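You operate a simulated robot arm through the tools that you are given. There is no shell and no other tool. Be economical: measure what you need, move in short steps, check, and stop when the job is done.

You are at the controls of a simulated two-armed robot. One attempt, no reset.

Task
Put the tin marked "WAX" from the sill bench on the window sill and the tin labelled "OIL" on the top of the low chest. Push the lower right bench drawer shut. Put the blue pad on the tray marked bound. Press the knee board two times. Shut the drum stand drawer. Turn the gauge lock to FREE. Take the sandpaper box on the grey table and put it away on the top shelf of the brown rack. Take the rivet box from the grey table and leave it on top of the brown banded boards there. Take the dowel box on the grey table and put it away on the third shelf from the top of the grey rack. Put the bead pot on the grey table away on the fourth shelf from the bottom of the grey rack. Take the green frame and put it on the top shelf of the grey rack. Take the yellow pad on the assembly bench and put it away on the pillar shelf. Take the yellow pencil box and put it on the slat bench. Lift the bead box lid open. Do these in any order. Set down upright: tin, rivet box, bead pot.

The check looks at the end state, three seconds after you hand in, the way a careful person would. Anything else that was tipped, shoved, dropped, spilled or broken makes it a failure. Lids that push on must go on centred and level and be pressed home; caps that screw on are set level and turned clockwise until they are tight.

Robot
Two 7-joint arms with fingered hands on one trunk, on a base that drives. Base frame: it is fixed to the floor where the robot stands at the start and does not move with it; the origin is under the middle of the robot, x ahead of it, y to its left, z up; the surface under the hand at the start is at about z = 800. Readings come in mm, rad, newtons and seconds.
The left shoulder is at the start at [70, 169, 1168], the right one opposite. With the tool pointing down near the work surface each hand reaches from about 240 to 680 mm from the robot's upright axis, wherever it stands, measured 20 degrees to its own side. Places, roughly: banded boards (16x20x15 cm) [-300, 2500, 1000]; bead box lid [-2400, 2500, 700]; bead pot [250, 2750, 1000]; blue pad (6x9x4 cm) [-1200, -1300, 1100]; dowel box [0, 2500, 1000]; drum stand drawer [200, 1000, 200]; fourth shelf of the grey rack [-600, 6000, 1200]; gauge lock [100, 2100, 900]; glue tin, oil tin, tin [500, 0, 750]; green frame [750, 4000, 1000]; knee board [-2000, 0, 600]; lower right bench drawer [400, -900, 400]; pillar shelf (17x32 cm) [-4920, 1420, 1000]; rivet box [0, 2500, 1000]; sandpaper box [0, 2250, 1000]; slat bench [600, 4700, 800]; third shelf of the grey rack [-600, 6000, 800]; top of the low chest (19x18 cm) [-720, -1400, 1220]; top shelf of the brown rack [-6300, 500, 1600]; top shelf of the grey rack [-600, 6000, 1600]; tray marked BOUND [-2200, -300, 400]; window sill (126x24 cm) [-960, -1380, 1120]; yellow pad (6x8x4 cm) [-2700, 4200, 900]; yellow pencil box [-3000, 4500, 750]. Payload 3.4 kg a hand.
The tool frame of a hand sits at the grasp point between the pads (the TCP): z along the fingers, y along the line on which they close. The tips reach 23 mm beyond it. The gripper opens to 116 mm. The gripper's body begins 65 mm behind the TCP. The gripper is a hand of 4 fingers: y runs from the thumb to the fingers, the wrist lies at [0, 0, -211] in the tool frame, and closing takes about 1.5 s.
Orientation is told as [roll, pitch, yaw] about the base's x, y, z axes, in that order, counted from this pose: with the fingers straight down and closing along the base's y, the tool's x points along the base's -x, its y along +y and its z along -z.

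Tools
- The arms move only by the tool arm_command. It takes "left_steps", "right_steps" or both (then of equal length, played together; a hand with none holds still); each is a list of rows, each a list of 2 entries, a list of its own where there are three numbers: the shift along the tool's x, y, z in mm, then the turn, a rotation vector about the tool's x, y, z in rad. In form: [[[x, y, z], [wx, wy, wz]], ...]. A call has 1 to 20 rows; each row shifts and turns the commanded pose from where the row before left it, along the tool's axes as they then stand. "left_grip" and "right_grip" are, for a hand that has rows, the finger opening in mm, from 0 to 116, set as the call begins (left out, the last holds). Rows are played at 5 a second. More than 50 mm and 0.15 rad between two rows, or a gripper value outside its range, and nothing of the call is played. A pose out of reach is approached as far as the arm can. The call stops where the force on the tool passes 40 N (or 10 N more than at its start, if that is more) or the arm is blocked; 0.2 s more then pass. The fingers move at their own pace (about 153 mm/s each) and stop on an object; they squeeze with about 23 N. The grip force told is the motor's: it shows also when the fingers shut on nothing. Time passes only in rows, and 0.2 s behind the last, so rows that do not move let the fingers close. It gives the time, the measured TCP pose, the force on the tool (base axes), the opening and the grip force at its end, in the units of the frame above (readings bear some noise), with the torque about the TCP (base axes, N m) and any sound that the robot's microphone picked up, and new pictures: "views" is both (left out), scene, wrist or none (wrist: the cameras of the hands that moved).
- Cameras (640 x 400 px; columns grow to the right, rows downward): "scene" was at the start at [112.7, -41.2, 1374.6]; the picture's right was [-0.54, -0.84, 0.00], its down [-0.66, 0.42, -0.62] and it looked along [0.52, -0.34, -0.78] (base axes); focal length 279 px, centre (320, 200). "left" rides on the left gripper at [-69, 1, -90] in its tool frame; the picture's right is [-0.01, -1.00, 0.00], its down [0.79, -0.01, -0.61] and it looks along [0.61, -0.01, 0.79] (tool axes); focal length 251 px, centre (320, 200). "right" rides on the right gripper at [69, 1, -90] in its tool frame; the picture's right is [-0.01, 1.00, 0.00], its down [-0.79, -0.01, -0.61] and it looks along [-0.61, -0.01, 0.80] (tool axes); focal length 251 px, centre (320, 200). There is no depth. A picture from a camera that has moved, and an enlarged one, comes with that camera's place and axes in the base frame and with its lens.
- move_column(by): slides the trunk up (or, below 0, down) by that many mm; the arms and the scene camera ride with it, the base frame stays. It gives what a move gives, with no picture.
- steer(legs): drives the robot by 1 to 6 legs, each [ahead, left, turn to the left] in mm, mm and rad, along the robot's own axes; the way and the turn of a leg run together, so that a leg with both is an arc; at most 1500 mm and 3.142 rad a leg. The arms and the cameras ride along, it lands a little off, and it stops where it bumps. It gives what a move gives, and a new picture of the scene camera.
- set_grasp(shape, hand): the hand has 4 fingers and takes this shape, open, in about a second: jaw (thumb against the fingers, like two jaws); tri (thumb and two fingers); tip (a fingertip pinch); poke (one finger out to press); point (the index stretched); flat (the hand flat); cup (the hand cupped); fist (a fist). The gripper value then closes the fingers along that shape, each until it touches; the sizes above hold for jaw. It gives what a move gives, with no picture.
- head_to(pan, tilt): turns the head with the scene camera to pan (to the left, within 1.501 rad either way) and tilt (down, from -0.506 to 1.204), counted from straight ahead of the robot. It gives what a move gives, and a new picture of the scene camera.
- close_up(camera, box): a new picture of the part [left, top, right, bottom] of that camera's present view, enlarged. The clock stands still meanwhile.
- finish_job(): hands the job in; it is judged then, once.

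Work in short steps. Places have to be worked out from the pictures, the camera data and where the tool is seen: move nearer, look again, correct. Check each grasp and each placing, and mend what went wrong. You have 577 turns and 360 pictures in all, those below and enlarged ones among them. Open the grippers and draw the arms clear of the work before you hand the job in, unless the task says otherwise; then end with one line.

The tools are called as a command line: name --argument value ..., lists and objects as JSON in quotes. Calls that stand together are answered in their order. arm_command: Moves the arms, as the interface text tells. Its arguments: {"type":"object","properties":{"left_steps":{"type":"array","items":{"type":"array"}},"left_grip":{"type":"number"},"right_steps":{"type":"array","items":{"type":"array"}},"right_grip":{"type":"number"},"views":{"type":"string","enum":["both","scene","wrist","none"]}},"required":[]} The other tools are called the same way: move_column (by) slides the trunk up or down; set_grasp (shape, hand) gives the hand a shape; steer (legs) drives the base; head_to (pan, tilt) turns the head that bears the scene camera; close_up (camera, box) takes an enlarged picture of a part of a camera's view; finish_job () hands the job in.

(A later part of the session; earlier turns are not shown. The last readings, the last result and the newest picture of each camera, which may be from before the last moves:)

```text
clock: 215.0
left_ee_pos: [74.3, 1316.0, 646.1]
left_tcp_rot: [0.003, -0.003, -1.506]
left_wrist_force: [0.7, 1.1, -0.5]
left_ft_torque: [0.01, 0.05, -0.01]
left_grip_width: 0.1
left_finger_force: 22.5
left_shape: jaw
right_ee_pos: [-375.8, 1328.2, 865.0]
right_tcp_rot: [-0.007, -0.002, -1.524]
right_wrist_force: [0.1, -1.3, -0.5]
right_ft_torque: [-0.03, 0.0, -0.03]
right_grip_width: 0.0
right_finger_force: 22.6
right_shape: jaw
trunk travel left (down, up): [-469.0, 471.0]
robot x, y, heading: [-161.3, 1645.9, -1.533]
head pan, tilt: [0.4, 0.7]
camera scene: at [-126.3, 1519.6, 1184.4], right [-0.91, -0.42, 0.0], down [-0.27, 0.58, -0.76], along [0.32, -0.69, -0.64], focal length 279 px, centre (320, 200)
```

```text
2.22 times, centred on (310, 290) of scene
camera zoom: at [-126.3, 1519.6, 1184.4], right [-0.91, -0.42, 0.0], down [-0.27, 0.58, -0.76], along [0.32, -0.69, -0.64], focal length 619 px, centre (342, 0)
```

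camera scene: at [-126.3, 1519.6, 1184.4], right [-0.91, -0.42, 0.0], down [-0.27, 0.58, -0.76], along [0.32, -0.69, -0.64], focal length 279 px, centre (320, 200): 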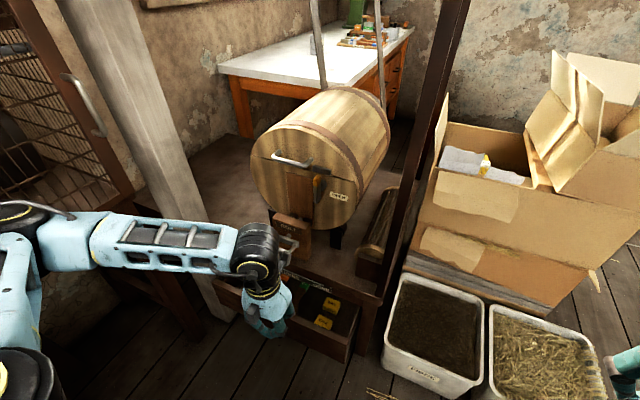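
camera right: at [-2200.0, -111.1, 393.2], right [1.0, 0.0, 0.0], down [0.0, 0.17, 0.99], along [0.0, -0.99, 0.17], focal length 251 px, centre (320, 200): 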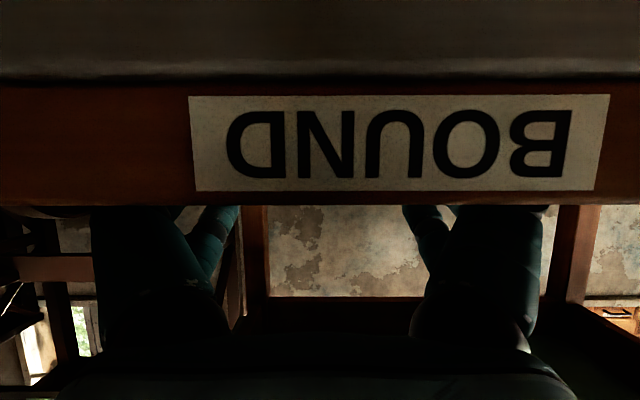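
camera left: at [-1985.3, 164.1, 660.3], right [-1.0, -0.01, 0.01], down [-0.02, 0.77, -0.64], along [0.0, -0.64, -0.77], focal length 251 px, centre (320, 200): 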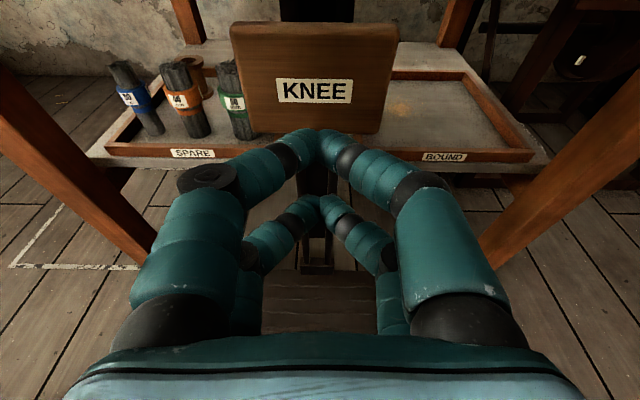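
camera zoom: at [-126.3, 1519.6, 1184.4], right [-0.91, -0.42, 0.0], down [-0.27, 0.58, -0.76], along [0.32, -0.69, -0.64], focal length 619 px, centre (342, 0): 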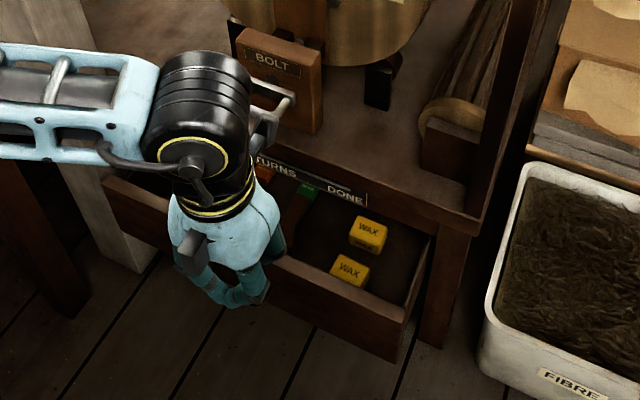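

The drawer's front is at y about 1134 (x -48..502, z 107..270), and it closes about 130 mm inward. I'll strafe left to its middle, tilt the left hand and lower.

steer --legs '[[0, 150, -0.035]]'

arm_command --left_steps '[[[0, 0, 0], [0, -0.132, 0]], [[0, 0, 0], [0, -0.132, 0]], [[0, 0, 0], [0, -0.132, 0]], [[0, 0, 0], [0, -0.132, 0]], [[0, 0, 0], [0, -0.132, 0]], [[0, 0, 0], [0, -0.132, 0]]]' --views "none"

move_column --by -400

head_to --pan 0.4 --tilt 0.7

```text
clock: 216.2
left_ee_pos: [170.1, 1314.9, 650.2]
left_tcp_rot: [0.011, -0.002, -1.539]
left_wrist_force: [0.0, -0.9, -0.6]
left_ft_torque: [-0.02, 0.02, 0.03]
left_grip_width: 0.0
left_finger_force: 22.9
left_shape: jaw
right_ee_pos: [-280.3, 1338.9, 864.2]
right_tcp_rot: [0.008, -0.005, -1.55]
right_wrist_force: [-0.3, -0.7, -0.5]
right_ft_torque: [0.0, -0.01, 0.02]
right_grip_width: 0.0
right_finger_force: 23.0
right_shape: jaw
trunk travel left (down, up): [-469.0, 471.0]
robot x, y, heading: [-48.9, 1648.6, -1.564]
head pan, tilt: [0.4, 0.7]
stopped in leg 1: the robot was blocked; the commanded pose is now the measured one
camera scene: at [-28.9, 1525.0, 1185.6], right [-0.92, -0.4, -0.01], down [-0.25, 0.59, -0.77], along [0.31, -0.7, -0.64], focal length 279 px, centre (320, 200)
```

scene: 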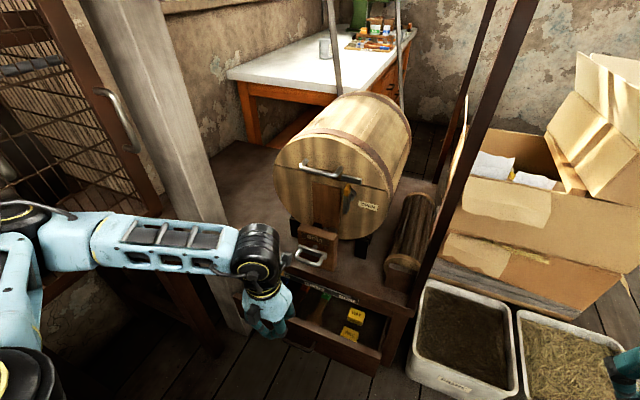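

```text
clock: 217.8
left_ee_pos: [150.6, 1278.9, 635.5]
left_tcp_rot: [0.019, -0.528, -1.584]
left_wrist_force: [0.4, -0.6, 0.1]
left_ft_torque: [-0.04, -0.01, 0.0]
left_grip_width: 0.1
left_finger_force: 23.2
left_shape: jaw
left hand out of reach, approached as far as the arm can: row 3, 4, 5, 6
right_ee_pos: [-295.8, 1337.0, 860.9]
right_tcp_rot: [0.015, -0.002, -1.582]
right_wrist_force: [0.4, 0.2, -0.4]
right_ft_torque: [0.04, 0.05, -0.02]
right_grip_width: 0.2
right_finger_force: 22.8
right_shape: jaw
trunk travel left (down, up): [-469.0, 471.0]
robot x, y, heading: [-51.4, 1645.0, -1.601]
head pan, tilt: [0.4, 0.7]
stopped in row 6 (left hand): the arm was blocked; the commanded pose is now the measured one
```

```text
clock: 221.7
left_ee_pos: [165.6, 1281.3, 231.5]
left_tcp_rot: [0.0, -0.527, -1.567]
left_wrist_force: [0.5, 0.9, 0.7]
left_ft_torque: [0.01, 0.02, 0.0]
left_grip_width: 0.0
left_finger_force: 23.0
left_shape: jaw
right_ee_pos: [-279.1, 1336.7, 465.8]
right_tcp_rot: [-0.007, -0.003, -1.579]
right_wrist_force: [0.0, -0.4, 0.0]
right_ft_torque: [0.02, 0.0, 0.0]
right_grip_width: 0.2
right_finger_force: 23.4
right_shape: jaw
trunk travel left (down, up): [-69.0, 871.0]
robot x, y, heading: [-48.4, 1642.1, -1.592]
head pan, tilt: [0.4, 0.7]
```

```text
clock: 222.2
left_ee_pos: [165.7, 1282.4, 230.5]
left_tcp_rot: [0.0, -0.526, -1.567]
left_wrist_force: [-0.4, -0.3, -0.7]
left_ft_torque: [0.02, 0.03, 0.02]
left_grip_width: 0.2
left_finger_force: 23.0
left_shape: jaw
right_ee_pos: [-280.0, 1335.8, 465.4]
right_tcp_rot: [-0.004, -0.003, -1.579]
right_wrist_force: [-0.2, 0.5, -0.1]
right_ft_torque: [0.01, 0.0, 0.0]
right_grip_width: 0.0
right_finger_force: 23.2
right_shape: jaw
trunk travel left (down, up): [-69.0, 871.0]
robot x, y, heading: [-50.2, 1646.4, -1.591]
head pan, tilt: [0.4, 0.7]
camera scene: at [-19.4, 1514.6, 784.4], right [-0.93, -0.37, 0.0], down [-0.24, 0.6, -0.76], along [0.28, -0.71, -0.64], focal length 279 px, centre (320, 200)
```

scene: 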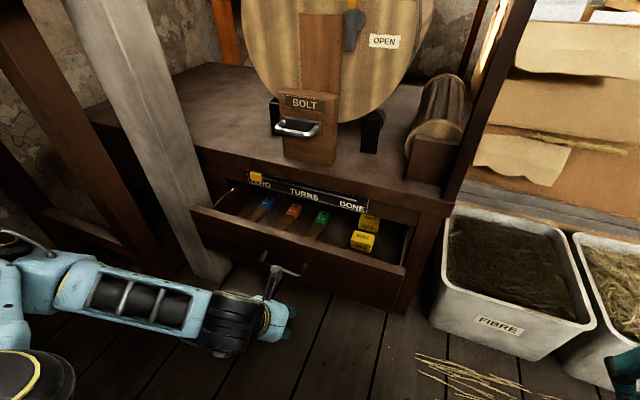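

The hand is low in front of the drawer at x 165, z 230. I'll advance with the arm toward the drawer front.

arm_command --left_steps '[[[-26, 0, 15], [0, 0, 0]], [[-26, 0, 15], [0, 0, 0]], [[-26, 0, 15], [0, 0, 0]], [[-17.3, 0, 10], [0, 0, 0]], [[-17.3, 0, 10], [0, 0, 0]], [[-17.3, 0, 10], [0, 0, 0]]]' --views "scene"

```text
clock: 223.7
left_ee_pos: [166.6, 1130.7, 231.4]
left_tcp_rot: [-0.001, -0.527, -1.566]
left_wrist_force: [0.0, 0.1, 0.3]
left_ft_torque: [0.03, 0.02, 0.02]
left_grip_width: 0.0
left_finger_force: 23.0
left_shape: jaw
right_ee_pos: [-278.9, 1337.5, 465.7]
right_tcp_rot: [-0.005, -0.002, -1.578]
right_wrist_force: [1.0, -0.9, -0.5]
right_ft_torque: [0.02, 0.0, 0.0]
right_grip_width: 0.1
right_finger_force: 22.2
right_shape: jaw
trunk travel left (down, up): [-69.0, 871.0]
robot x, y, heading: [-47.0, 1642.7, -1.591]
head pan, tilt: [0.4, 0.7]
camera scene: at [-19.4, 1514.6, 784.4], right [-0.93, -0.37, 0.0], down [-0.24, 0.6, -0.76], along [0.28, -0.71, -0.64], focal length 279 px, centre (320, 200)
```

scene: 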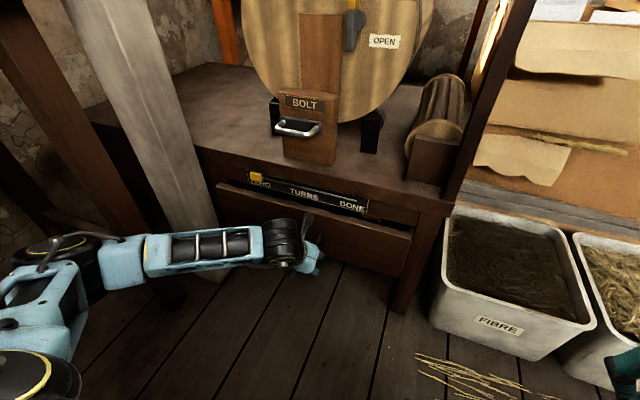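

It slides easily and is nearly shut, so I'll keep pushing in small steps to the stop.

arm_command --left_steps '[[[-8.6, 0, 5], [0, 0, 0]], [[-8.6, 0, 5], [0, 0, 0]], [[-4.3, 0, 2.5], [0, 0, 0]], [[-4.3, 0, 2.5], [0, 0, 0]], [[-4.3, 0, 2.5], [0, 0, 0]], [[-4.3, 0, 2.5], [0, 0, 0]], [[-2.6, 0, 1.5], [0, 0, 0]], [[-2.6, 0, 1.5], [0, 0, 0]], [[-2.6, 0, 1.5], [0, 0, 0]], [[-2.6, 0, 1.5], [0, 0, 0]]]' --views "scene"

```text
clock: 225.7
left_ee_pos: [166.6, 1087.8, 228.3]
left_tcp_rot: [0.0, -0.518, -1.566]
left_wrist_force: [-0.2, 12.3, 0.7]
left_ft_torque: [-0.6, -0.05, 0.39]
left_grip_width: 0.0
left_finger_force: 23.5
left_shape: jaw
right_ee_pos: [-279.6, 1336.1, 465.9]
right_tcp_rot: [-0.004, -0.003, -1.578]
right_wrist_force: [0.3, 0.0, -0.1]
right_ft_torque: [-0.01, -0.01, 0.0]
right_grip_width: 0.1
right_finger_force: 22.9
right_shape: jaw
trunk travel left (down, up): [-69.0, 871.0]
robot x, y, heading: [-49.6, 1641.3, -1.591]
head pan, tilt: [0.4, 0.7]
stopped in row 10 (left hand): the force on the tool passed its limit at 45 N (the readings are from after the stop); the commanded pose is now the measured one
camera scene: at [-19.2, 1515.9, 784.5], right [-0.93, -0.37, 0.0], down [-0.24, 0.6, -0.77], along [0.28, -0.71, -0.64], focal length 279 px, centre (320, 200)
```

scene: 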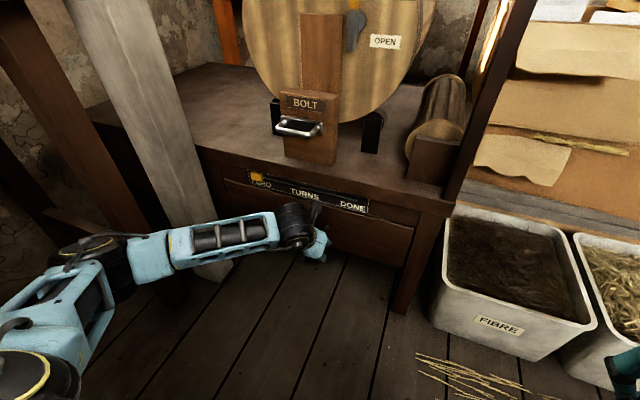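

It stopped at 45 N. I'll enlarge to confirm the drawer is flush.

close_up --camera "scene" --box '[200, 150, 460, 310]'

```text
2.46 times, centred on (330, 230) of scene
camera zoom: at [-19.2, 1515.9, 784.5], right [-0.93, -0.37, 0.0], down [-0.24, 0.6, -0.77], along [0.28, -0.71, -0.64], focal length 686 px, centre (295, 126)
```

zoom: 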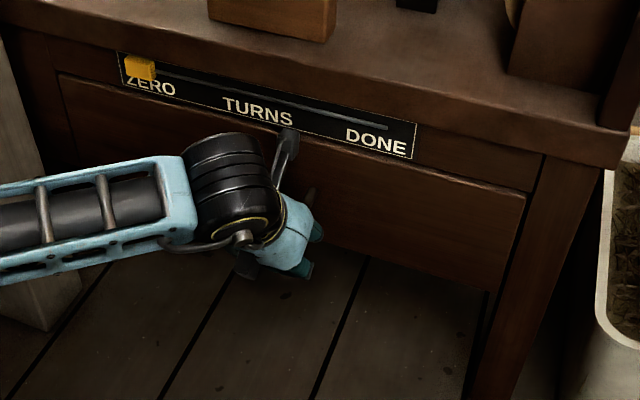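

The wrist camera mount might be touching the rail. I'll retract a little to see whether the drawer is fully home.

arm_command --left_steps '[[[34.5, 0, -20], [0, 0, 0]], [[34.5, 0, -20], [0, 0, 0]], [[34.5, 0, -20], [0, 0, 0]], [[34.5, 0, -20], [0, 0, 0]]]' --views "both"

close_up --camera "scene" --box '[200, 150, 460, 310]'

```text
clock: 226.7
left_ee_pos: [167.6, 1248.3, 229.2]
left_tcp_rot: [0.0, -0.518, -1.566]
left_wrist_force: [0.1, -0.4, 0.6]
left_ft_torque: [-0.03, -0.02, 0.02]
left_grip_width: 0.0
left_finger_force: 23.3
left_shape: jaw
right_ee_pos: [-279.2, 1337.0, 465.6]
right_tcp_rot: [-0.005, -0.003, -1.578]
right_wrist_force: [0.1, -0.2, 0.9]
right_ft_torque: [-0.03, 0.03, 0.03]
right_grip_width: 0.0
right_finger_force: 22.9
right_shape: jaw
trunk travel left (down, up): [-69.0, 871.0]
robot x, y, heading: [-46.4, 1640.4, -1.593]
head pan, tilt: [0.4, 0.7]
camera scene: at [-19.3, 1515.3, 784.4], right [-0.93, -0.37, 0.0], down [-0.24, 0.6, -0.76], along [0.28, -0.71, -0.64], focal length 279 px, centre (320, 200)
camera left: at [168.1, 1233.8, 340.2], right [-1.0, -0.01, 0.01], down [-0.01, 0.99, 0.13], along [-0.01, 0.13, -0.99], focal length 251 px, centre (320, 200)
```

scene: 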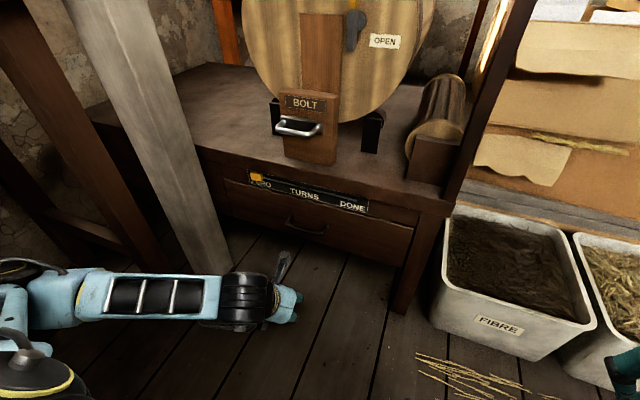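
left: 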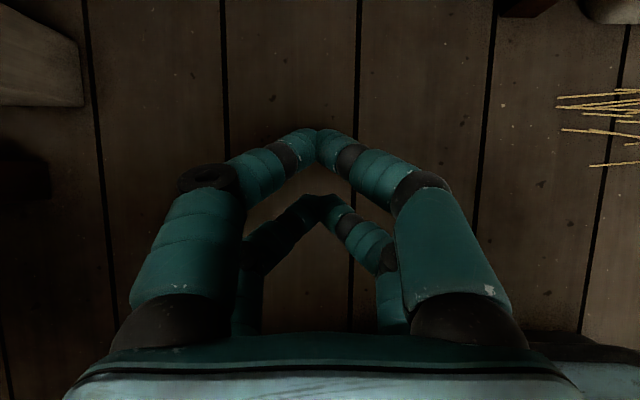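

```text
2.46 times, centred on (330, 230) of scene
camera zoom: at [-19.3, 1515.3, 784.4], right [-0.93, -0.37, 0.0], down [-0.24, 0.6, -0.76], along [0.28, -0.71, -0.64], focal length 686 px, centre (295, 126)
```

zoom: 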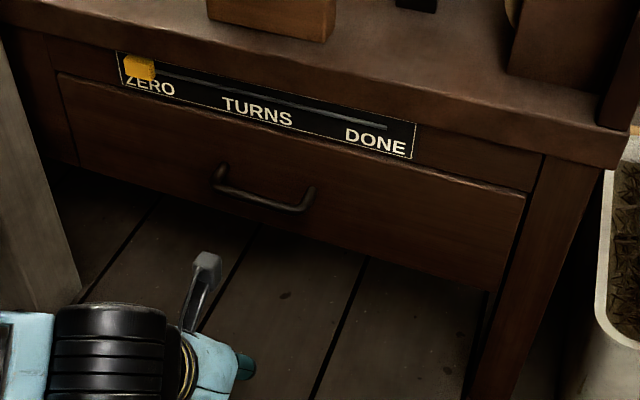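

The drawer looks shut, but the camera mount may have hit the rail first. I'll push once more with a flatter hand, beside the handle, to be sure.

arm_command --left_steps '[[[-34.5, -18, 20], [0, 0, 0]], [[-34.5, -18, 20], [0, 0, 0]], [[0, 0, 0], [0, -0.14, 0]], [[0, 0, 0], [0, -0.14, 0]], [[0, 0, 0], [0, -0.14, 0]], [[0, 0, 0], [0, -0.14, 0]]]' --views "scene"

```text
clock: 228.1
left_ee_pos: [120.5, 1166.0, 231.3]
left_tcp_rot: [-0.007, -0.695, -1.579]
left_wrist_force: [-0.4, -0.3, 0.6]
left_ft_torque: [-0.01, 0.0, 0.01]
left_grip_width: 0.0
left_finger_force: 23.4
left_shape: jaw
left hand out of reach, approached as far as the arm can: row 4, 5, 6
right_ee_pos: [-279.3, 1338.7, 465.3]
right_tcp_rot: [-0.004, -0.002, -1.579]
right_wrist_force: [0.1, 0.5, 0.5]
right_ft_torque: [0.01, 0.0, 0.01]
right_grip_width: 0.0
right_finger_force: 23.1
right_shape: jaw
trunk travel left (down, up): [-69.0, 871.0]
robot x, y, heading: [-48.6, 1643.3, -1.592]
head pan, tilt: [0.4, 0.7]
camera scene: at [-19.2, 1515.3, 784.4], right [-0.93, -0.37, 0.0], down [-0.24, 0.6, -0.76], along [0.28, -0.71, -0.64], focal length 279 px, centre (320, 200)
```

scene: 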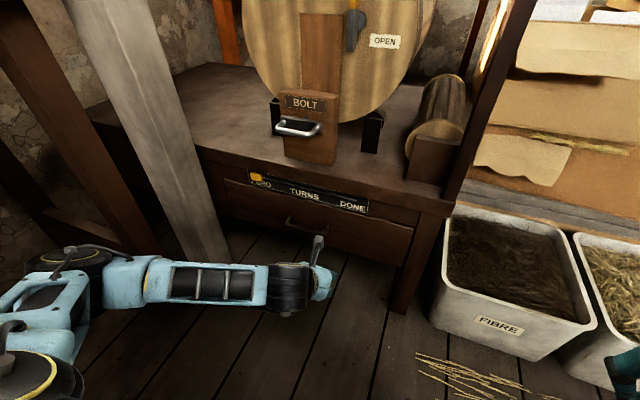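

Tilt is 0.70, so the fingertips now lead the mount. I'll lower 45 mm with the trunk and push in again.

move_column --by -45

arm_command --left_steps '[[[-15.4, 0, 12.8], [0, 0, 0]], [[-15.4, 0, 12.8], [0, 0, 0]], [[-7.7, 0, 6.4], [0, 0, 0]], [[-7.7, 0, 6.4], [0, 0, 0]], [[-7.7, 0, 6.4], [0, 0, 0]], [[-3, 0, 2.6], [0, 0, 0]], [[-3, 0, 2.6], [0, 0, 0]], [[-3, 0, 2.6], [0, 0, 0]], [[-3, 0, 2.6], [0, 0, 0]], [[-3, 0, 2.6], [0, 0, 0]], [[-3, 0, 2.6], [0, 0, 0]], [[-3, 0, 2.6], [0, 0, 0]], [[-3, 0, 2.6], [0, 0, 0]], [[-3, 0, 2.6], [0, 0, 0]], [[-3, 0, 2.6], [0, 0, 0]]]' --views "scene"

```text
clock: 229.0
left_ee_pos: [121.1, 1166.3, 185.6]
left_tcp_rot: [-0.006, -0.697, -1.578]
left_wrist_force: [0.5, 0.2, -0.7]
left_ft_torque: [0.0, -0.02, -0.03]
left_grip_width: 0.0
left_finger_force: 22.7
left_shape: jaw
right_ee_pos: [-278.5, 1337.8, 420.5]
right_tcp_rot: [-0.006, -0.002, -1.576]
right_wrist_force: [0.6, 0.8, -0.2]
right_ft_torque: [0.03, 0.0, -0.03]
right_grip_width: 0.0
right_finger_force: 23.1
right_shape: jaw
trunk travel left (down, up): [-24.0, 916.0]
robot x, y, heading: [-46.4, 1643.8, -1.588]
head pan, tilt: [0.4, 0.7]
```

```text
clock: 232.0
left_ee_pos: [118.7, 1061.8, 181.6]
left_tcp_rot: [-0.006, -0.684, -1.578]
left_wrist_force: [0.7, 8.7, -1.0]
left_ft_torque: [-0.13, 0.03, 0.03]
left_grip_width: 0.0
left_finger_force: 22.9
left_shape: jaw
right_ee_pos: [-278.6, 1338.5, 420.2]
right_tcp_rot: [-0.006, -0.005, -1.575]
right_wrist_force: [0.0, -0.6, -0.8]
right_ft_torque: [-0.01, -0.03, 0.0]
right_grip_width: 0.3
right_finger_force: 22.8
right_shape: jaw
trunk travel left (down, up): [-24.0, 916.0]
robot x, y, heading: [-47.6, 1647.8, -1.588]
head pan, tilt: [0.4, 0.7]
stopped in row 15 (left hand): the force on the tool passed its limit at 44 N (the readings are from after the stop); the commanded pose is now the measured one
camera scene: at [-19.0, 1516.2, 739.4], right [-0.93, -0.37, 0.0], down [-0.24, 0.6, -0.76], along [0.28, -0.71, -0.64], focal length 279 px, centre (320, 200)
```

scene: 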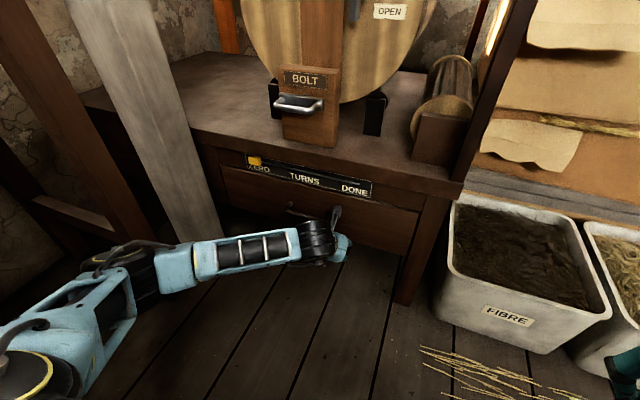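

Firm stop at 44 N with the face flush, so the drawer is shut. I'll retract, bring the hand upright, raise the trunk and go to open floor to turn toward the grey table.

arm_command --left_steps '[[[30.7, 0, -25.6], [0, 0, 0]], [[30.7, 0, -25.6], [0, 0, 0]], [[30.7, 0, -25.6], [0, 0, 0]], [[30.7, 0, -25.6], [0, 0, 0]], [[30.7, 0, -25.6], [0, 0, 0]], [[30.7, 0, -25.6], [0, 0.137, 0]], [[0, 0, 0], [0, 0.137, 0]], [[0, 0, 0], [0, 0.137, 0]], [[0, 0, 0], [0, 0.137, 0]], [[0, 0, 0], [0, 0.137, 0]]]' --views "none"

move_column --by 400

steer --legs '[[0, -900, 0], [0, 0, 1.57], [0, 0, 1.57]]'

move_column --by 300

head_to --pan -0.6 --tilt 0.4

```text
clock: 234.2
left_ee_pos: [119.4, 1297.2, 181.7]
left_tcp_rot: [-0.007, 0.0, -1.583]
left_wrist_force: [0.7, 1.0, -0.3]
left_ft_torque: [-0.01, -0.03, -0.02]
left_grip_width: 0.1
left_finger_force: 23.0
left_shape: jaw
left hand out of reach, approached as far as the arm can: row 6
right_ee_pos: [-279.7, 1337.6, 419.8]
right_tcp_rot: [-0.005, -0.002, -1.577]
right_wrist_force: [0.2, -0.4, 0.6]
right_ft_torque: [0.0, 0.0, -0.01]
right_grip_width: 0.0
right_finger_force: 23.3
right_shape: jaw
trunk travel left (down, up): [-24.0, 916.0]
robot x, y, heading: [-46.2, 1645.2, -1.59]
head pan, tilt: [0.4, 0.7]
```

```text
clock: 238.1
left_ee_pos: [119.7, 1296.9, 580.6]
left_tcp_rot: [-0.005, -0.001, -1.582]
left_wrist_force: [-0.2, 0.0, 0.2]
left_ft_torque: [0.01, 0.0, 0.0]
left_grip_width: 0.0
left_finger_force: 22.6
left_shape: jaw
right_ee_pos: [-278.9, 1337.9, 819.5]
right_tcp_rot: [-0.006, -0.003, -1.576]
right_wrist_force: [0.7, 0.5, 0.2]
right_ft_torque: [-0.04, 0.03, -0.01]
right_grip_width: 0.0
right_finger_force: 22.5
right_shape: jaw
trunk travel left (down, up): [-424.0, 516.0]
robot x, y, heading: [-49.9, 1644.7, -1.593]
head pan, tilt: [0.4, 0.7]
```

```text
clock: 250.6
left_ee_pos: [-1134.8, 2001.8, 580.7]
left_tcp_rot: [-0.005, -0.001, 1.603]
left_wrist_force: [-0.2, 0.9, -1.1]
left_ft_torque: [0.0, -0.03, 0.03]
left_grip_width: 0.3
left_finger_force: 23.7
left_shape: jaw
right_ee_pos: [-736.4, 1978.7, 819.7]
right_tcp_rot: [-0.006, -0.002, 1.61]
right_wrist_force: [-0.1, 0.3, 0.1]
right_ft_torque: [0.04, 0.03, 0.03]
right_grip_width: 0.0
right_finger_force: 23.1
right_shape: jaw
trunk travel left (down, up): [-424.0, 516.0]
robot x, y, heading: [-950.1, 1661.4, 1.596]
head pan, tilt: [0.4, 0.7]
camera scene: at [-989.7, 1789.7, 1139.4], right [0.91, 0.41, 0.0], down [0.27, -0.59, -0.76], along [-0.32, 0.7, -0.64], focal length 279 px, centre (320, 200)
```

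scene: 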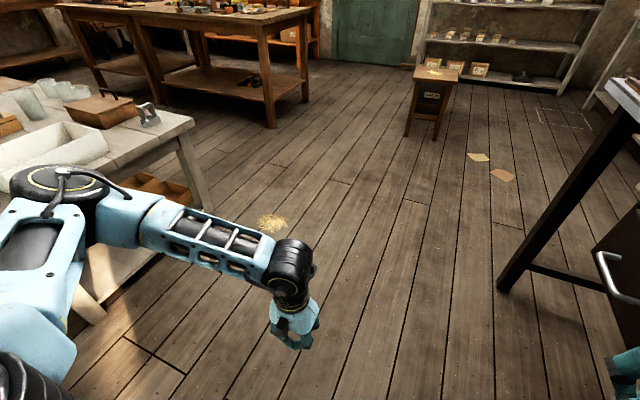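

```text
clock: 253.6
left_ee_pos: [-1135.6, 2002.3, 880.6]
left_tcp_rot: [-0.005, -0.003, 1.601]
left_wrist_force: [-0.3, 0.2, 0.5]
left_ft_torque: [-0.02, -0.01, -0.01]
left_grip_width: 0.2
left_finger_force: 22.6
left_shape: jaw
right_ee_pos: [-735.9, 1979.0, 1120.6]
right_tcp_rot: [-0.005, -0.003, 1.606]
right_wrist_force: [0.7, -0.5, 0.5]
right_ft_torque: [0.01, 0.01, 0.0]
right_grip_width: 0.2
right_finger_force: 23.0
right_shape: jaw
trunk travel left (down, up): [-724.0, 216.0]
robot x, y, heading: [-951.1, 1658.4, 1.598]
head pan, tilt: [0.4, 0.7]
```

```text
clock: 254.8
left_ee_pos: [-1135.4, 2001.7, 880.2]
left_tcp_rot: [-0.005, -0.002, 1.602]
left_wrist_force: [0.8, -0.1, -0.8]
left_ft_torque: [0.02, 0.01, 0.01]
left_grip_width: 0.1
left_finger_force: 22.8
left_shape: jaw
right_ee_pos: [-735.5, 1979.4, 1120.0]
right_tcp_rot: [-0.006, -0.002, 1.609]
right_wrist_force: [-0.1, 0.1, 0.3]
right_ft_torque: [0.0, 0.01, -0.01]
right_grip_width: 0.1
right_finger_force: 22.9
right_shape: jaw
trunk travel left (down, up): [-724.0, 216.0]
robot x, y, heading: [-952.7, 1661.4, 1.6]
head pan, tilt: [-0.6, 0.4]
camera scene: at [-904.3, 1790.2, 1466.2], right [0.84, -0.54, 0.0], down [-0.21, -0.33, -0.92], along [0.5, 0.77, -0.39], focal length 279 px, centre (320, 200)
```

scene: 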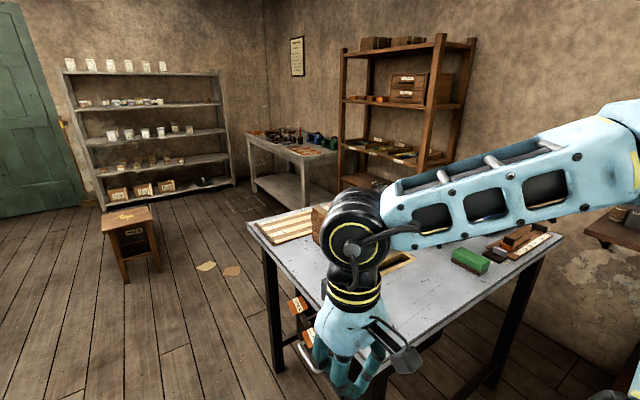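

The grey table is ahead on the right. I'll raise the left hand to match and strafe right to stand before the table.

arm_command --left_steps '[[[0, 0, -40], [0, 0, 0]], [[0, 0, -40], [0, 0, 0]], [[0, 0, -40], [0, 0, 0]], [[0, 0, -40], [0, 0, 0]], [[0, 0, -40], [0, 0, 0]], [[0, 0, -40], [0, 0, 0]]]' --left_grip 116 --views "none"

steer --legs '[[-60, 0, -0.03], [0, -820, 0]]'

head_to --pan 0 --tilt 0.6

```text
clock: 256.2
left_ee_pos: [-1136.7, 2002.3, 1122.7]
left_tcp_rot: [-0.006, -0.003, 1.602]
left_wrist_force: [-0.7, -0.3, 0.2]
left_ft_torque: [0.0, 0.0, 0.0]
left_grip_width: 115.8
left_finger_force: 0.0
left_shape: jaw
right_ee_pos: [-735.5, 1978.5, 1119.7]
right_tcp_rot: [-0.004, -0.002, 1.608]
right_wrist_force: [0.0, 0.3, -0.1]
right_ft_torque: [0.0, 0.02, 0.02]
right_grip_width: 0.0
right_finger_force: 22.6
right_shape: jaw
trunk travel left (down, up): [-724.0, 216.0]
robot x, y, heading: [-950.7, 1663.6, 1.597]
head pan, tilt: [-0.6, 0.4]
```

```text
clock: 261.2
left_ee_pos: [-306.0, 1947.2, 1122.8]
left_tcp_rot: [-0.008, -0.002, 1.58]
left_wrist_force: [-0.1, 0.5, 0.3]
left_ft_torque: [0.0, 0.0, 0.0]
left_grip_width: 116.0
left_finger_force: 0.0
left_shape: jaw
right_ee_pos: [93.4, 1914.4, 1121.1]
right_tcp_rot: [-0.005, -0.002, 1.584]
right_wrist_force: [-0.1, 0.5, 0.6]
right_ft_torque: [0.01, 0.0, 0.0]
right_grip_width: 0.0
right_finger_force: 23.1
right_shape: jaw
trunk travel left (down, up): [-724.0, 216.0]
robot x, y, heading: [-131.5, 1602.4, 1.575]
head pan, tilt: [-0.6, 0.4]
camera scene: at [-78.7, 1729.2, 1466.3], right [0.83, -0.56, 0.0], down [-0.22, -0.32, -0.92], along [0.52, 0.76, -0.39], focal length 279 px, centre (320, 200)
```

scene: 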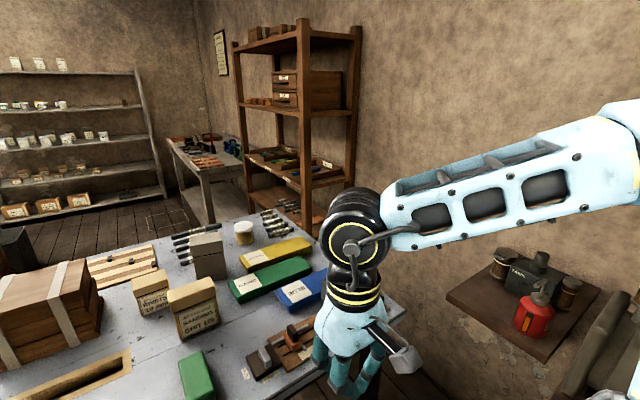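

```text
clock: 262.2
left_ee_pos: [-306.9, 1947.0, 1121.9]
left_tcp_rot: [-0.006, -0.002, 1.578]
left_wrist_force: [0.4, 0.7, -0.6]
left_ft_torque: [0.01, -0.01, 0.01]
left_grip_width: 115.9
left_finger_force: 0.1
left_shape: jaw
right_ee_pos: [94.2, 1914.7, 1119.5]
right_tcp_rot: [-0.006, -0.002, 1.583]
right_wrist_force: [-0.5, 0.1, -0.8]
right_ft_torque: [0.0, 0.03, 0.05]
right_grip_width: 0.1
right_finger_force: 23.0
right_shape: jaw
trunk travel left (down, up): [-724.0, 216.0]
robot x, y, heading: [-127.5, 1601.0, 1.573]
head pan, tilt: [0.0, 0.6]
camera scene: at [-130.5, 1741.0, 1448.1], right [1.0, 0.0, 0.0], down [0.0, -0.56, -0.83], along [0.0, 0.83, -0.56], focal length 279 px, centre (320, 200)
```

scene: 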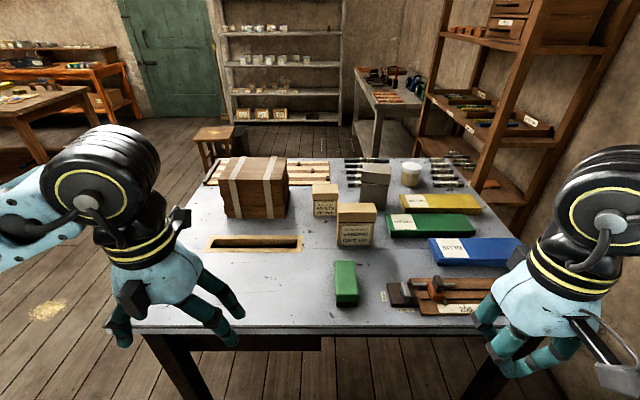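

close_up --camera "scene" --box '[300, 140, 540, 330]'

close_up --camera "scene" --box '[180, 140, 360, 280]'

```text
2.11 times, centred on (420, 235) of scene
camera zoom: at [-130.5, 1741.0, 1448.1], right [1.0, 0.0, 0.0], down [0.0, -0.56, -0.83], along [0.0, 0.83, -0.56], focal length 587 px, centre (110, 126)
```

zoom: 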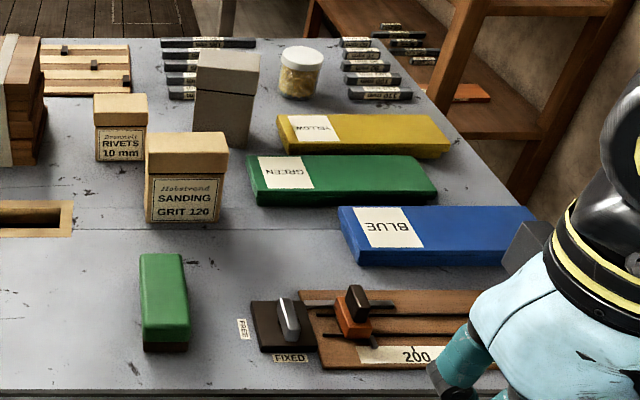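

```text
2.86 times, centred on (270, 210) of scene
camera zoom: at [-130.5, 1741.0, 1448.1], right [1.0, 0.0, 0.0], down [0.0, -0.56, -0.83], along [0.0, 0.83, -0.56], focal length 796 px, centre (463, 171)
```

zoom: 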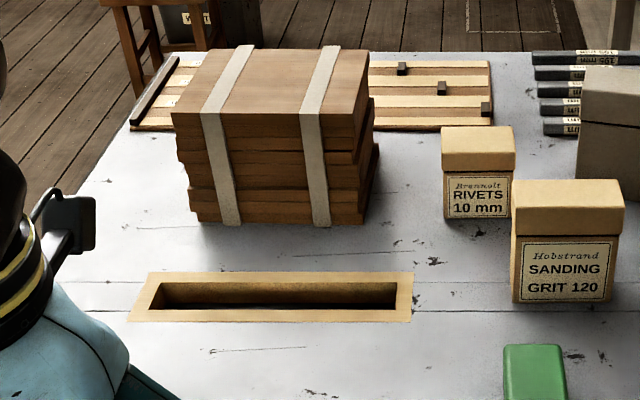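

I can read everything: SANDING (sandpaper) box, RIVETS box, a grey box (dowels), the bead pot, the banded boards, and the gauge lock lever pointing at FIXED with FREE on its left. I'll bring the right hand near the lock and look through the wrist camera.

arm_command --right_steps '[[[-40, 0, 10], [0, 0, 0]], [[-40, 0, 10], [0, 0, 0]], [[-30, 0, 10], [0, 0, 0]], [[-30, 0, 10], [0, 0, 0]], [[-30, 0, 10], [0, 0, 0]]]' --right_grip 0 --views "wrist"

```text
clock: 263.4
left_ee_pos: [-304.9, 1948.7, 1121.3]
left_tcp_rot: [-0.006, 0.0, 1.58]
left_wrist_force: [-0.1, 0.1, -0.3]
left_ft_torque: [-0.05, -0.01, -0.02]
left_grip_width: 116.2
left_finger_force: 0.0
left_shape: jaw
right_ee_pos: [93.5, 2085.9, 1071.6]
right_tcp_rot: [-0.005, 0.0, 1.585]
right_wrist_force: [0.1, 0.5, 0.4]
right_ft_torque: [-0.02, -0.01, -0.03]
right_grip_width: 0.1
right_finger_force: 23.4
right_shape: jaw
trunk travel left (down, up): [-724.0, 216.0]
robot x, y, heading: [-131.2, 1601.2, 1.573]
head pan, tilt: [0.0, 0.6]
camera right: at [92.9, 2018.5, 1161.9], right [-1.0, -0.01, 0.0], down [-0.01, 0.79, 0.61], along [0.0, 0.61, -0.79], focal length 251 px, centre (320, 200)
```

right: 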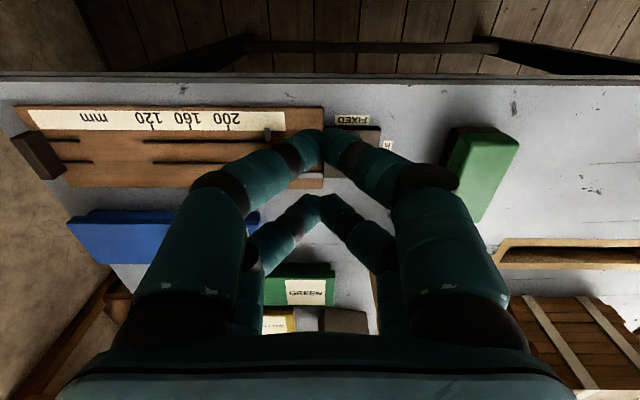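

The fingers hide the lever, so I'll move the right hand aside to the right and zoom with the head camera.

arm_command --right_steps '[[[0, -40, 0], [0, 0, 0]], [[0, -40, 0], [0, 0, 0]], [[0, -40, 0], [0, 0, 0]]]' --views "wrist"

head_to --pan -0.35 --tilt 0.85

close_up --camera "scene" --box '[240, 140, 360, 220]'

```text
clock: 264.2
left_ee_pos: [-303.8, 1947.6, 1123.2]
left_tcp_rot: [-0.005, -0.003, 1.579]
left_wrist_force: [0.6, 0.8, -0.6]
left_ft_torque: [0.0, 0.04, 0.01]
left_grip_width: 115.7
left_finger_force: 0.1
left_shape: jaw
right_ee_pos: [213.5, 2086.7, 1072.3]
right_tcp_rot: [-0.005, 0.0, 1.585]
right_wrist_force: [0.0, 0.0, -0.1]
right_ft_torque: [0.01, 0.01, 0.01]
right_grip_width: 0.0
right_finger_force: 23.0
right_shape: jaw
trunk travel left (down, up): [-724.0, 216.0]
robot x, y, heading: [-128.9, 1601.5, 1.572]
head pan, tilt: [0.0, 0.6]
camera right: at [213.3, 2017.4, 1162.1], right [-1.0, -0.01, 0.0], down [-0.01, 0.79, 0.61], along [0.0, 0.61, -0.79], focal length 251 px, centre (320, 200)
```

right: 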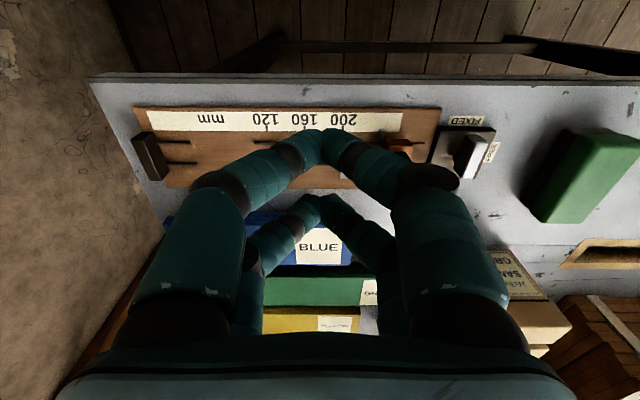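

```text
clock: 265.0
left_ee_pos: [-306.2, 1947.2, 1122.5]
left_tcp_rot: [-0.006, 0.0, 1.578]
left_wrist_force: [-0.4, 0.0, -0.1]
left_ft_torque: [-0.01, 0.01, 0.0]
left_grip_width: 116.0
left_finger_force: 0.0
left_shape: jaw
right_ee_pos: [211.4, 2085.1, 1072.4]
right_tcp_rot: [-0.003, -0.001, 1.584]
right_wrist_force: [0.2, 0.0, 0.4]
right_ft_torque: [0.0, 0.01, 0.02]
right_grip_width: 0.0
right_finger_force: 23.0
right_shape: jaw
trunk travel left (down, up): [-724.0, 216.0]
robot x, y, heading: [-129.3, 1599.4, 1.566]
head pan, tilt: [-0.351, 0.85]
camera scene: at [-103.8, 1726.3, 1427.2], right [0.94, -0.34, 0.0], down [-0.26, -0.71, -0.66], along [0.23, 0.62, -0.75], focal length 279 px, centre (320, 200)
```

scene: 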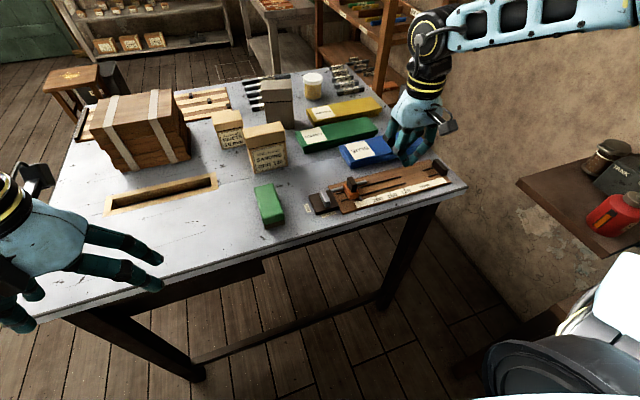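

```text
5.00 times, centred on (300, 180) of scene
camera zoom: at [-103.8, 1726.3, 1427.2], right [0.94, -0.34, 0.0], down [-0.26, -0.71, -0.66], along [0.23, 0.62, -0.75], focal length 1393 px, centre (420, 300)
```

zoom: 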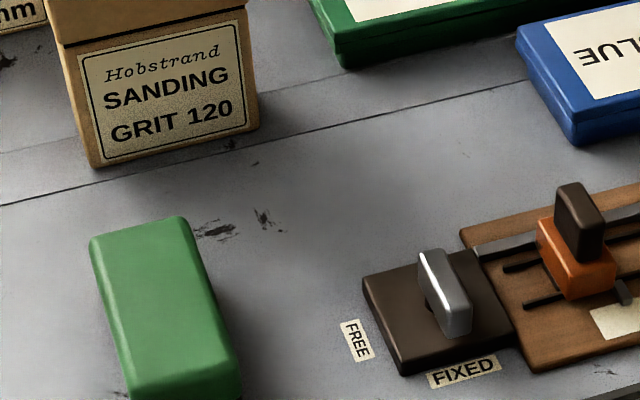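

The lock knob is an upright silver bar at about (61,2138), top near z 950. I'll move the right hand above it with a modest opening and check.

arm_command --right_steps '[[[-13, 38, 0], [0, 0, 0]], [[-13, 38, 0], [0, 0, 0]], [[-13, 38, 0], [0, 0, 0]], [[-14, 38, 0], [0, 0, 0]], [[0, 0, 30], [0, 0, 0]], [[0, 0, 30], [0, 0, 0]]]' --right_grip 60 --views "both"

close_up --camera "scene" --box '[240, 110, 400, 220]'

```text
clock: 266.4
left_ee_pos: [-305.0, 1948.3, 1122.2]
left_tcp_rot: [-0.004, -0.002, 1.581]
left_wrist_force: [-0.3, 0.6, -1.0]
left_ft_torque: [0.01, 0.01, -0.02]
left_grip_width: 115.8
left_finger_force: 0.0
left_shape: jaw
right_ee_pos: [58.9, 2138.0, 1012.5]
right_tcp_rot: [-0.003, -0.003, 1.585]
right_wrist_force: [-1.2, -0.6, -1.6]
right_ft_torque: [-0.02, -0.04, 0.0]
right_grip_width: 59.4
right_finger_force: 0.1
right_shape: jaw
trunk travel left (down, up): [-724.0, 216.0]
robot x, y, heading: [-133.2, 1602.2, 1.574]
head pan, tilt: [-0.351, 0.85]
camera scene: at [-103.3, 1726.5, 1427.1], right [0.94, -0.34, 0.0], down [-0.26, -0.71, -0.66], along [0.23, 0.62, -0.75], focal length 279 px, centre (320, 200)
camera right: at [59.6, 2069.3, 1100.8], right [-1.0, 0.0, 0.0], down [-0.01, 0.79, 0.61], along [0.0, 0.61, -0.79], focal length 251 px, centre (320, 200)
```

scene: 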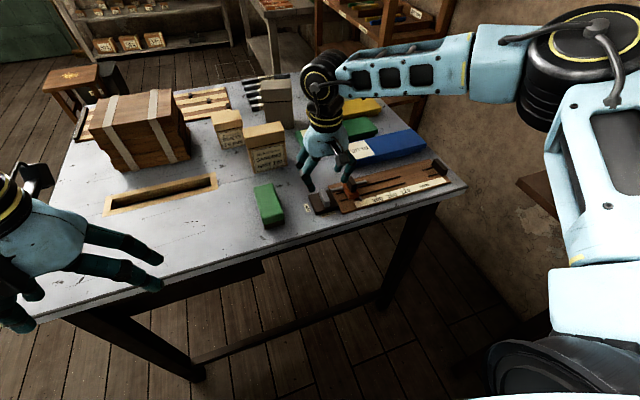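
right: 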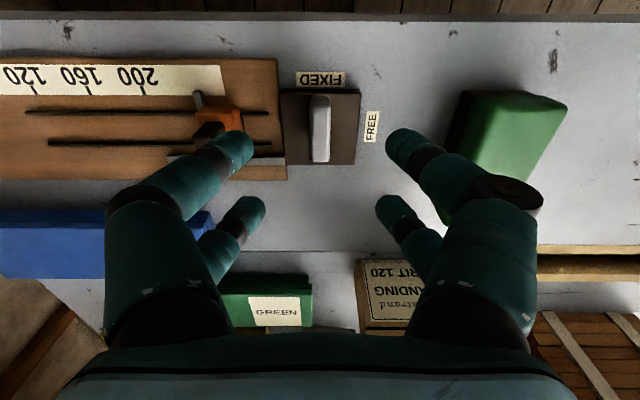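

```text
3.64 times, centred on (320, 165) of scene
camera zoom: at [-103.3, 1726.5, 1427.1], right [0.94, -0.34, 0.0], down [-0.26, -0.71, -0.66], along [0.23, 0.62, -0.75], focal length 1013 px, centre (320, 327)
```

zoom: 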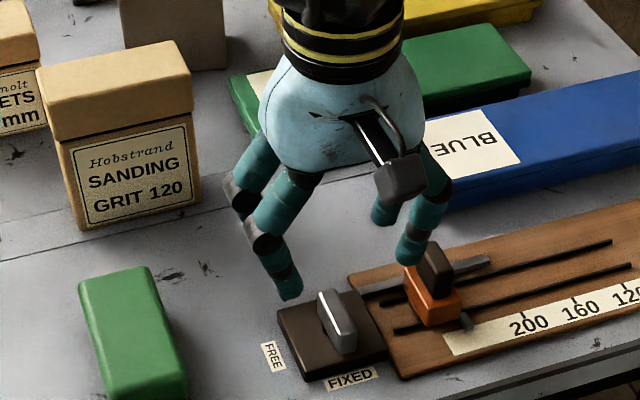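

The knob is centred between the fingers with the slider clear. I'll descend to z 945 and close on it.

arm_command --right_steps '[[[4, 0, 30], [0, 0, 0]], [[0, 0, 25], [0, 0, 0]], [[0, 0, 10], [0, 0, 0]]]' --right_grip 50 --views "wrist"

arm_command --right_steps '[[[0, 0, 0], [0, 0, 0]], [[0, 0, 0], [0, 0, 0]], [[0, 0, 0], [0, 0, 0]], [[0, 0, 0], [0, 0, 0]]]' --right_grip 0 --views "wrist"

```text
clock: 267.2
left_ee_pos: [-305.1, 1947.3, 1122.0]
left_tcp_rot: [-0.005, -0.003, 1.58]
left_wrist_force: [0.2, 0.3, 0.0]
left_ft_torque: [-0.04, -0.01, -0.01]
left_grip_width: 115.7
left_finger_force: 0.1
left_shape: jaw
right_ee_pos: [70.0, 2119.2, 953.7]
right_tcp_rot: [-0.003, -0.005, 1.584]
right_wrist_force: [-0.1, -0.1, 0.0]
right_ft_torque: [0.0, -0.04, 0.0]
right_grip_width: 50.7
right_finger_force: 0.0
right_shape: jaw
right hand out of reach, approached as far as the arm can: row 1, 2, 3
trunk travel left (down, up): [-724.0, 216.0]
robot x, y, heading: [-128.6, 1607.3, 1.572]
head pan, tilt: [-0.351, 0.85]
camera right: at [70.7, 2051.0, 1042.9], right [-1.0, -0.01, 0.0], down [-0.01, 0.79, 0.61], along [0.0, 0.61, -0.79], focal length 251 px, centre (320, 200)
```

right: 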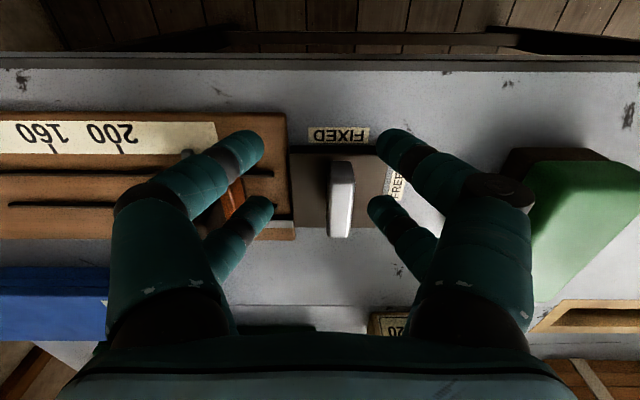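

```text
clock: 268.2
left_ee_pos: [-306.4, 1947.2, 1121.6]
left_tcp_rot: [-0.006, -0.002, 1.58]
left_wrist_force: [0.9, -0.6, -0.9]
left_ft_torque: [-0.01, 0.02, -0.01]
left_grip_width: 115.9
left_finger_force: 0.0
left_shape: jaw
right_ee_pos: [70.8, 2118.9, 953.9]
right_tcp_rot: [-0.005, -0.004, 1.586]
right_wrist_force: [-1.2, -2.0, -2.9]
right_ft_torque: [-0.07, 0.0, 0.02]
right_grip_width: 0.0
right_finger_force: 23.3
right_shape: jaw
trunk travel left (down, up): [-724.0, 216.0]
robot x, y, heading: [-132.2, 1600.2, 1.572]
head pan, tilt: [-0.351, 0.85]
camera right: at [70.8, 2051.2, 1042.8], right [-1.0, -0.01, 0.0], down [-0.01, 0.79, 0.61], along [0.0, 0.61, -0.79], focal length 251 px, centre (320, 200)
```

right: 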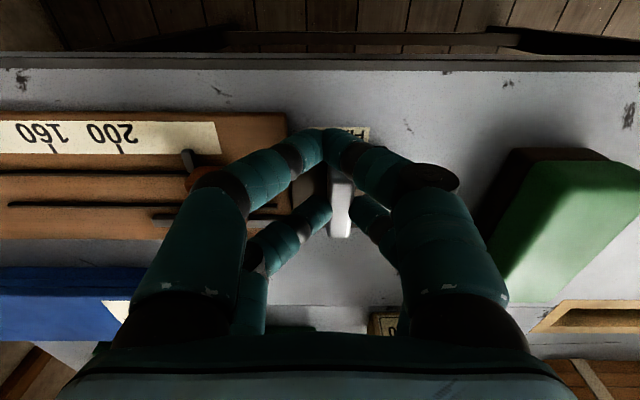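

The arm was at its reach limit, so the front fingers missed the knob. I'll open, rise a bit, drive 70 mm closer and retry.

arm_command --right_steps '[[[0, 0, 0], [0, 0, 0]], [[0, 0, 0], [0, 0, 0]], [[0, 0, 0], [0, 0, 0]], [[0, 0, -30], [0, 0, 0]], [[0, 0, -30], [0, 0, 0]]]' --right_grip 50 --views "none"

steer --legs '[[70, 0, 0]]'

```text
clock: 269.4
left_ee_pos: [-306.2, 1947.1, 1123.0]
left_tcp_rot: [-0.005, 0.0, 1.581]
left_wrist_force: [0.2, -0.1, 0.2]
left_ft_torque: [0.0, 0.02, 0.0]
left_grip_width: 115.7
left_finger_force: 0.2
left_shape: jaw
right_ee_pos: [71.1, 2117.8, 1013.9]
right_tcp_rot: [-0.005, -0.002, 1.586]
right_wrist_force: [0.0, -1.0, -0.2]
right_ft_torque: [-0.02, -0.02, -0.03]
right_grip_width: 49.6
right_finger_force: 0.1
right_shape: jaw
trunk travel left (down, up): [-724.0, 216.0]
robot x, y, heading: [-131.5, 1601.7, 1.572]
head pan, tilt: [-0.351, 0.85]
```

```text
clock: 270.4
left_ee_pos: [-305.0, 2014.8, 1122.0]
left_tcp_rot: [-0.006, -0.004, 1.578]
left_wrist_force: [-0.6, -1.1, -0.5]
left_ft_torque: [0.01, 0.01, 0.01]
left_grip_width: 116.2
left_finger_force: 0.0
left_shape: jaw
right_ee_pos: [71.6, 2185.9, 1014.5]
right_tcp_rot: [-0.005, -0.007, 1.586]
right_wrist_force: [-0.7, 0.5, 0.4]
right_ft_torque: [0.03, -0.02, 0.0]
right_grip_width: 49.5
right_finger_force: 0.0
right_shape: jaw
trunk travel left (down, up): [-724.0, 216.0]
robot x, y, heading: [-128.2, 1670.3, 1.569]
head pan, tilt: [-0.351, 0.85]
camera scene: at [-103.7, 1793.0, 1427.5], right [0.94, -0.34, 0.0], down [-0.26, -0.7, -0.66], along [0.23, 0.62, -0.75], focal length 279 px, centre (320, 200)
```

scene: 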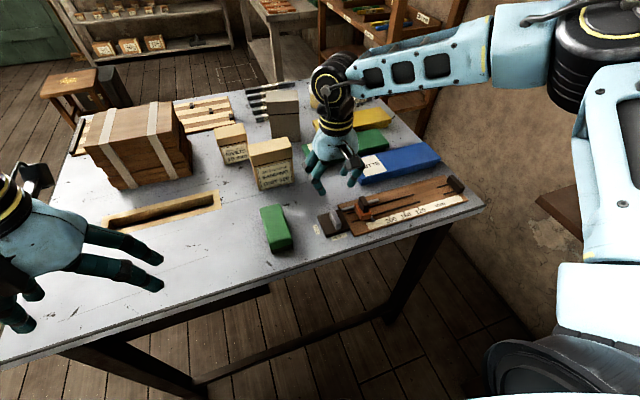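

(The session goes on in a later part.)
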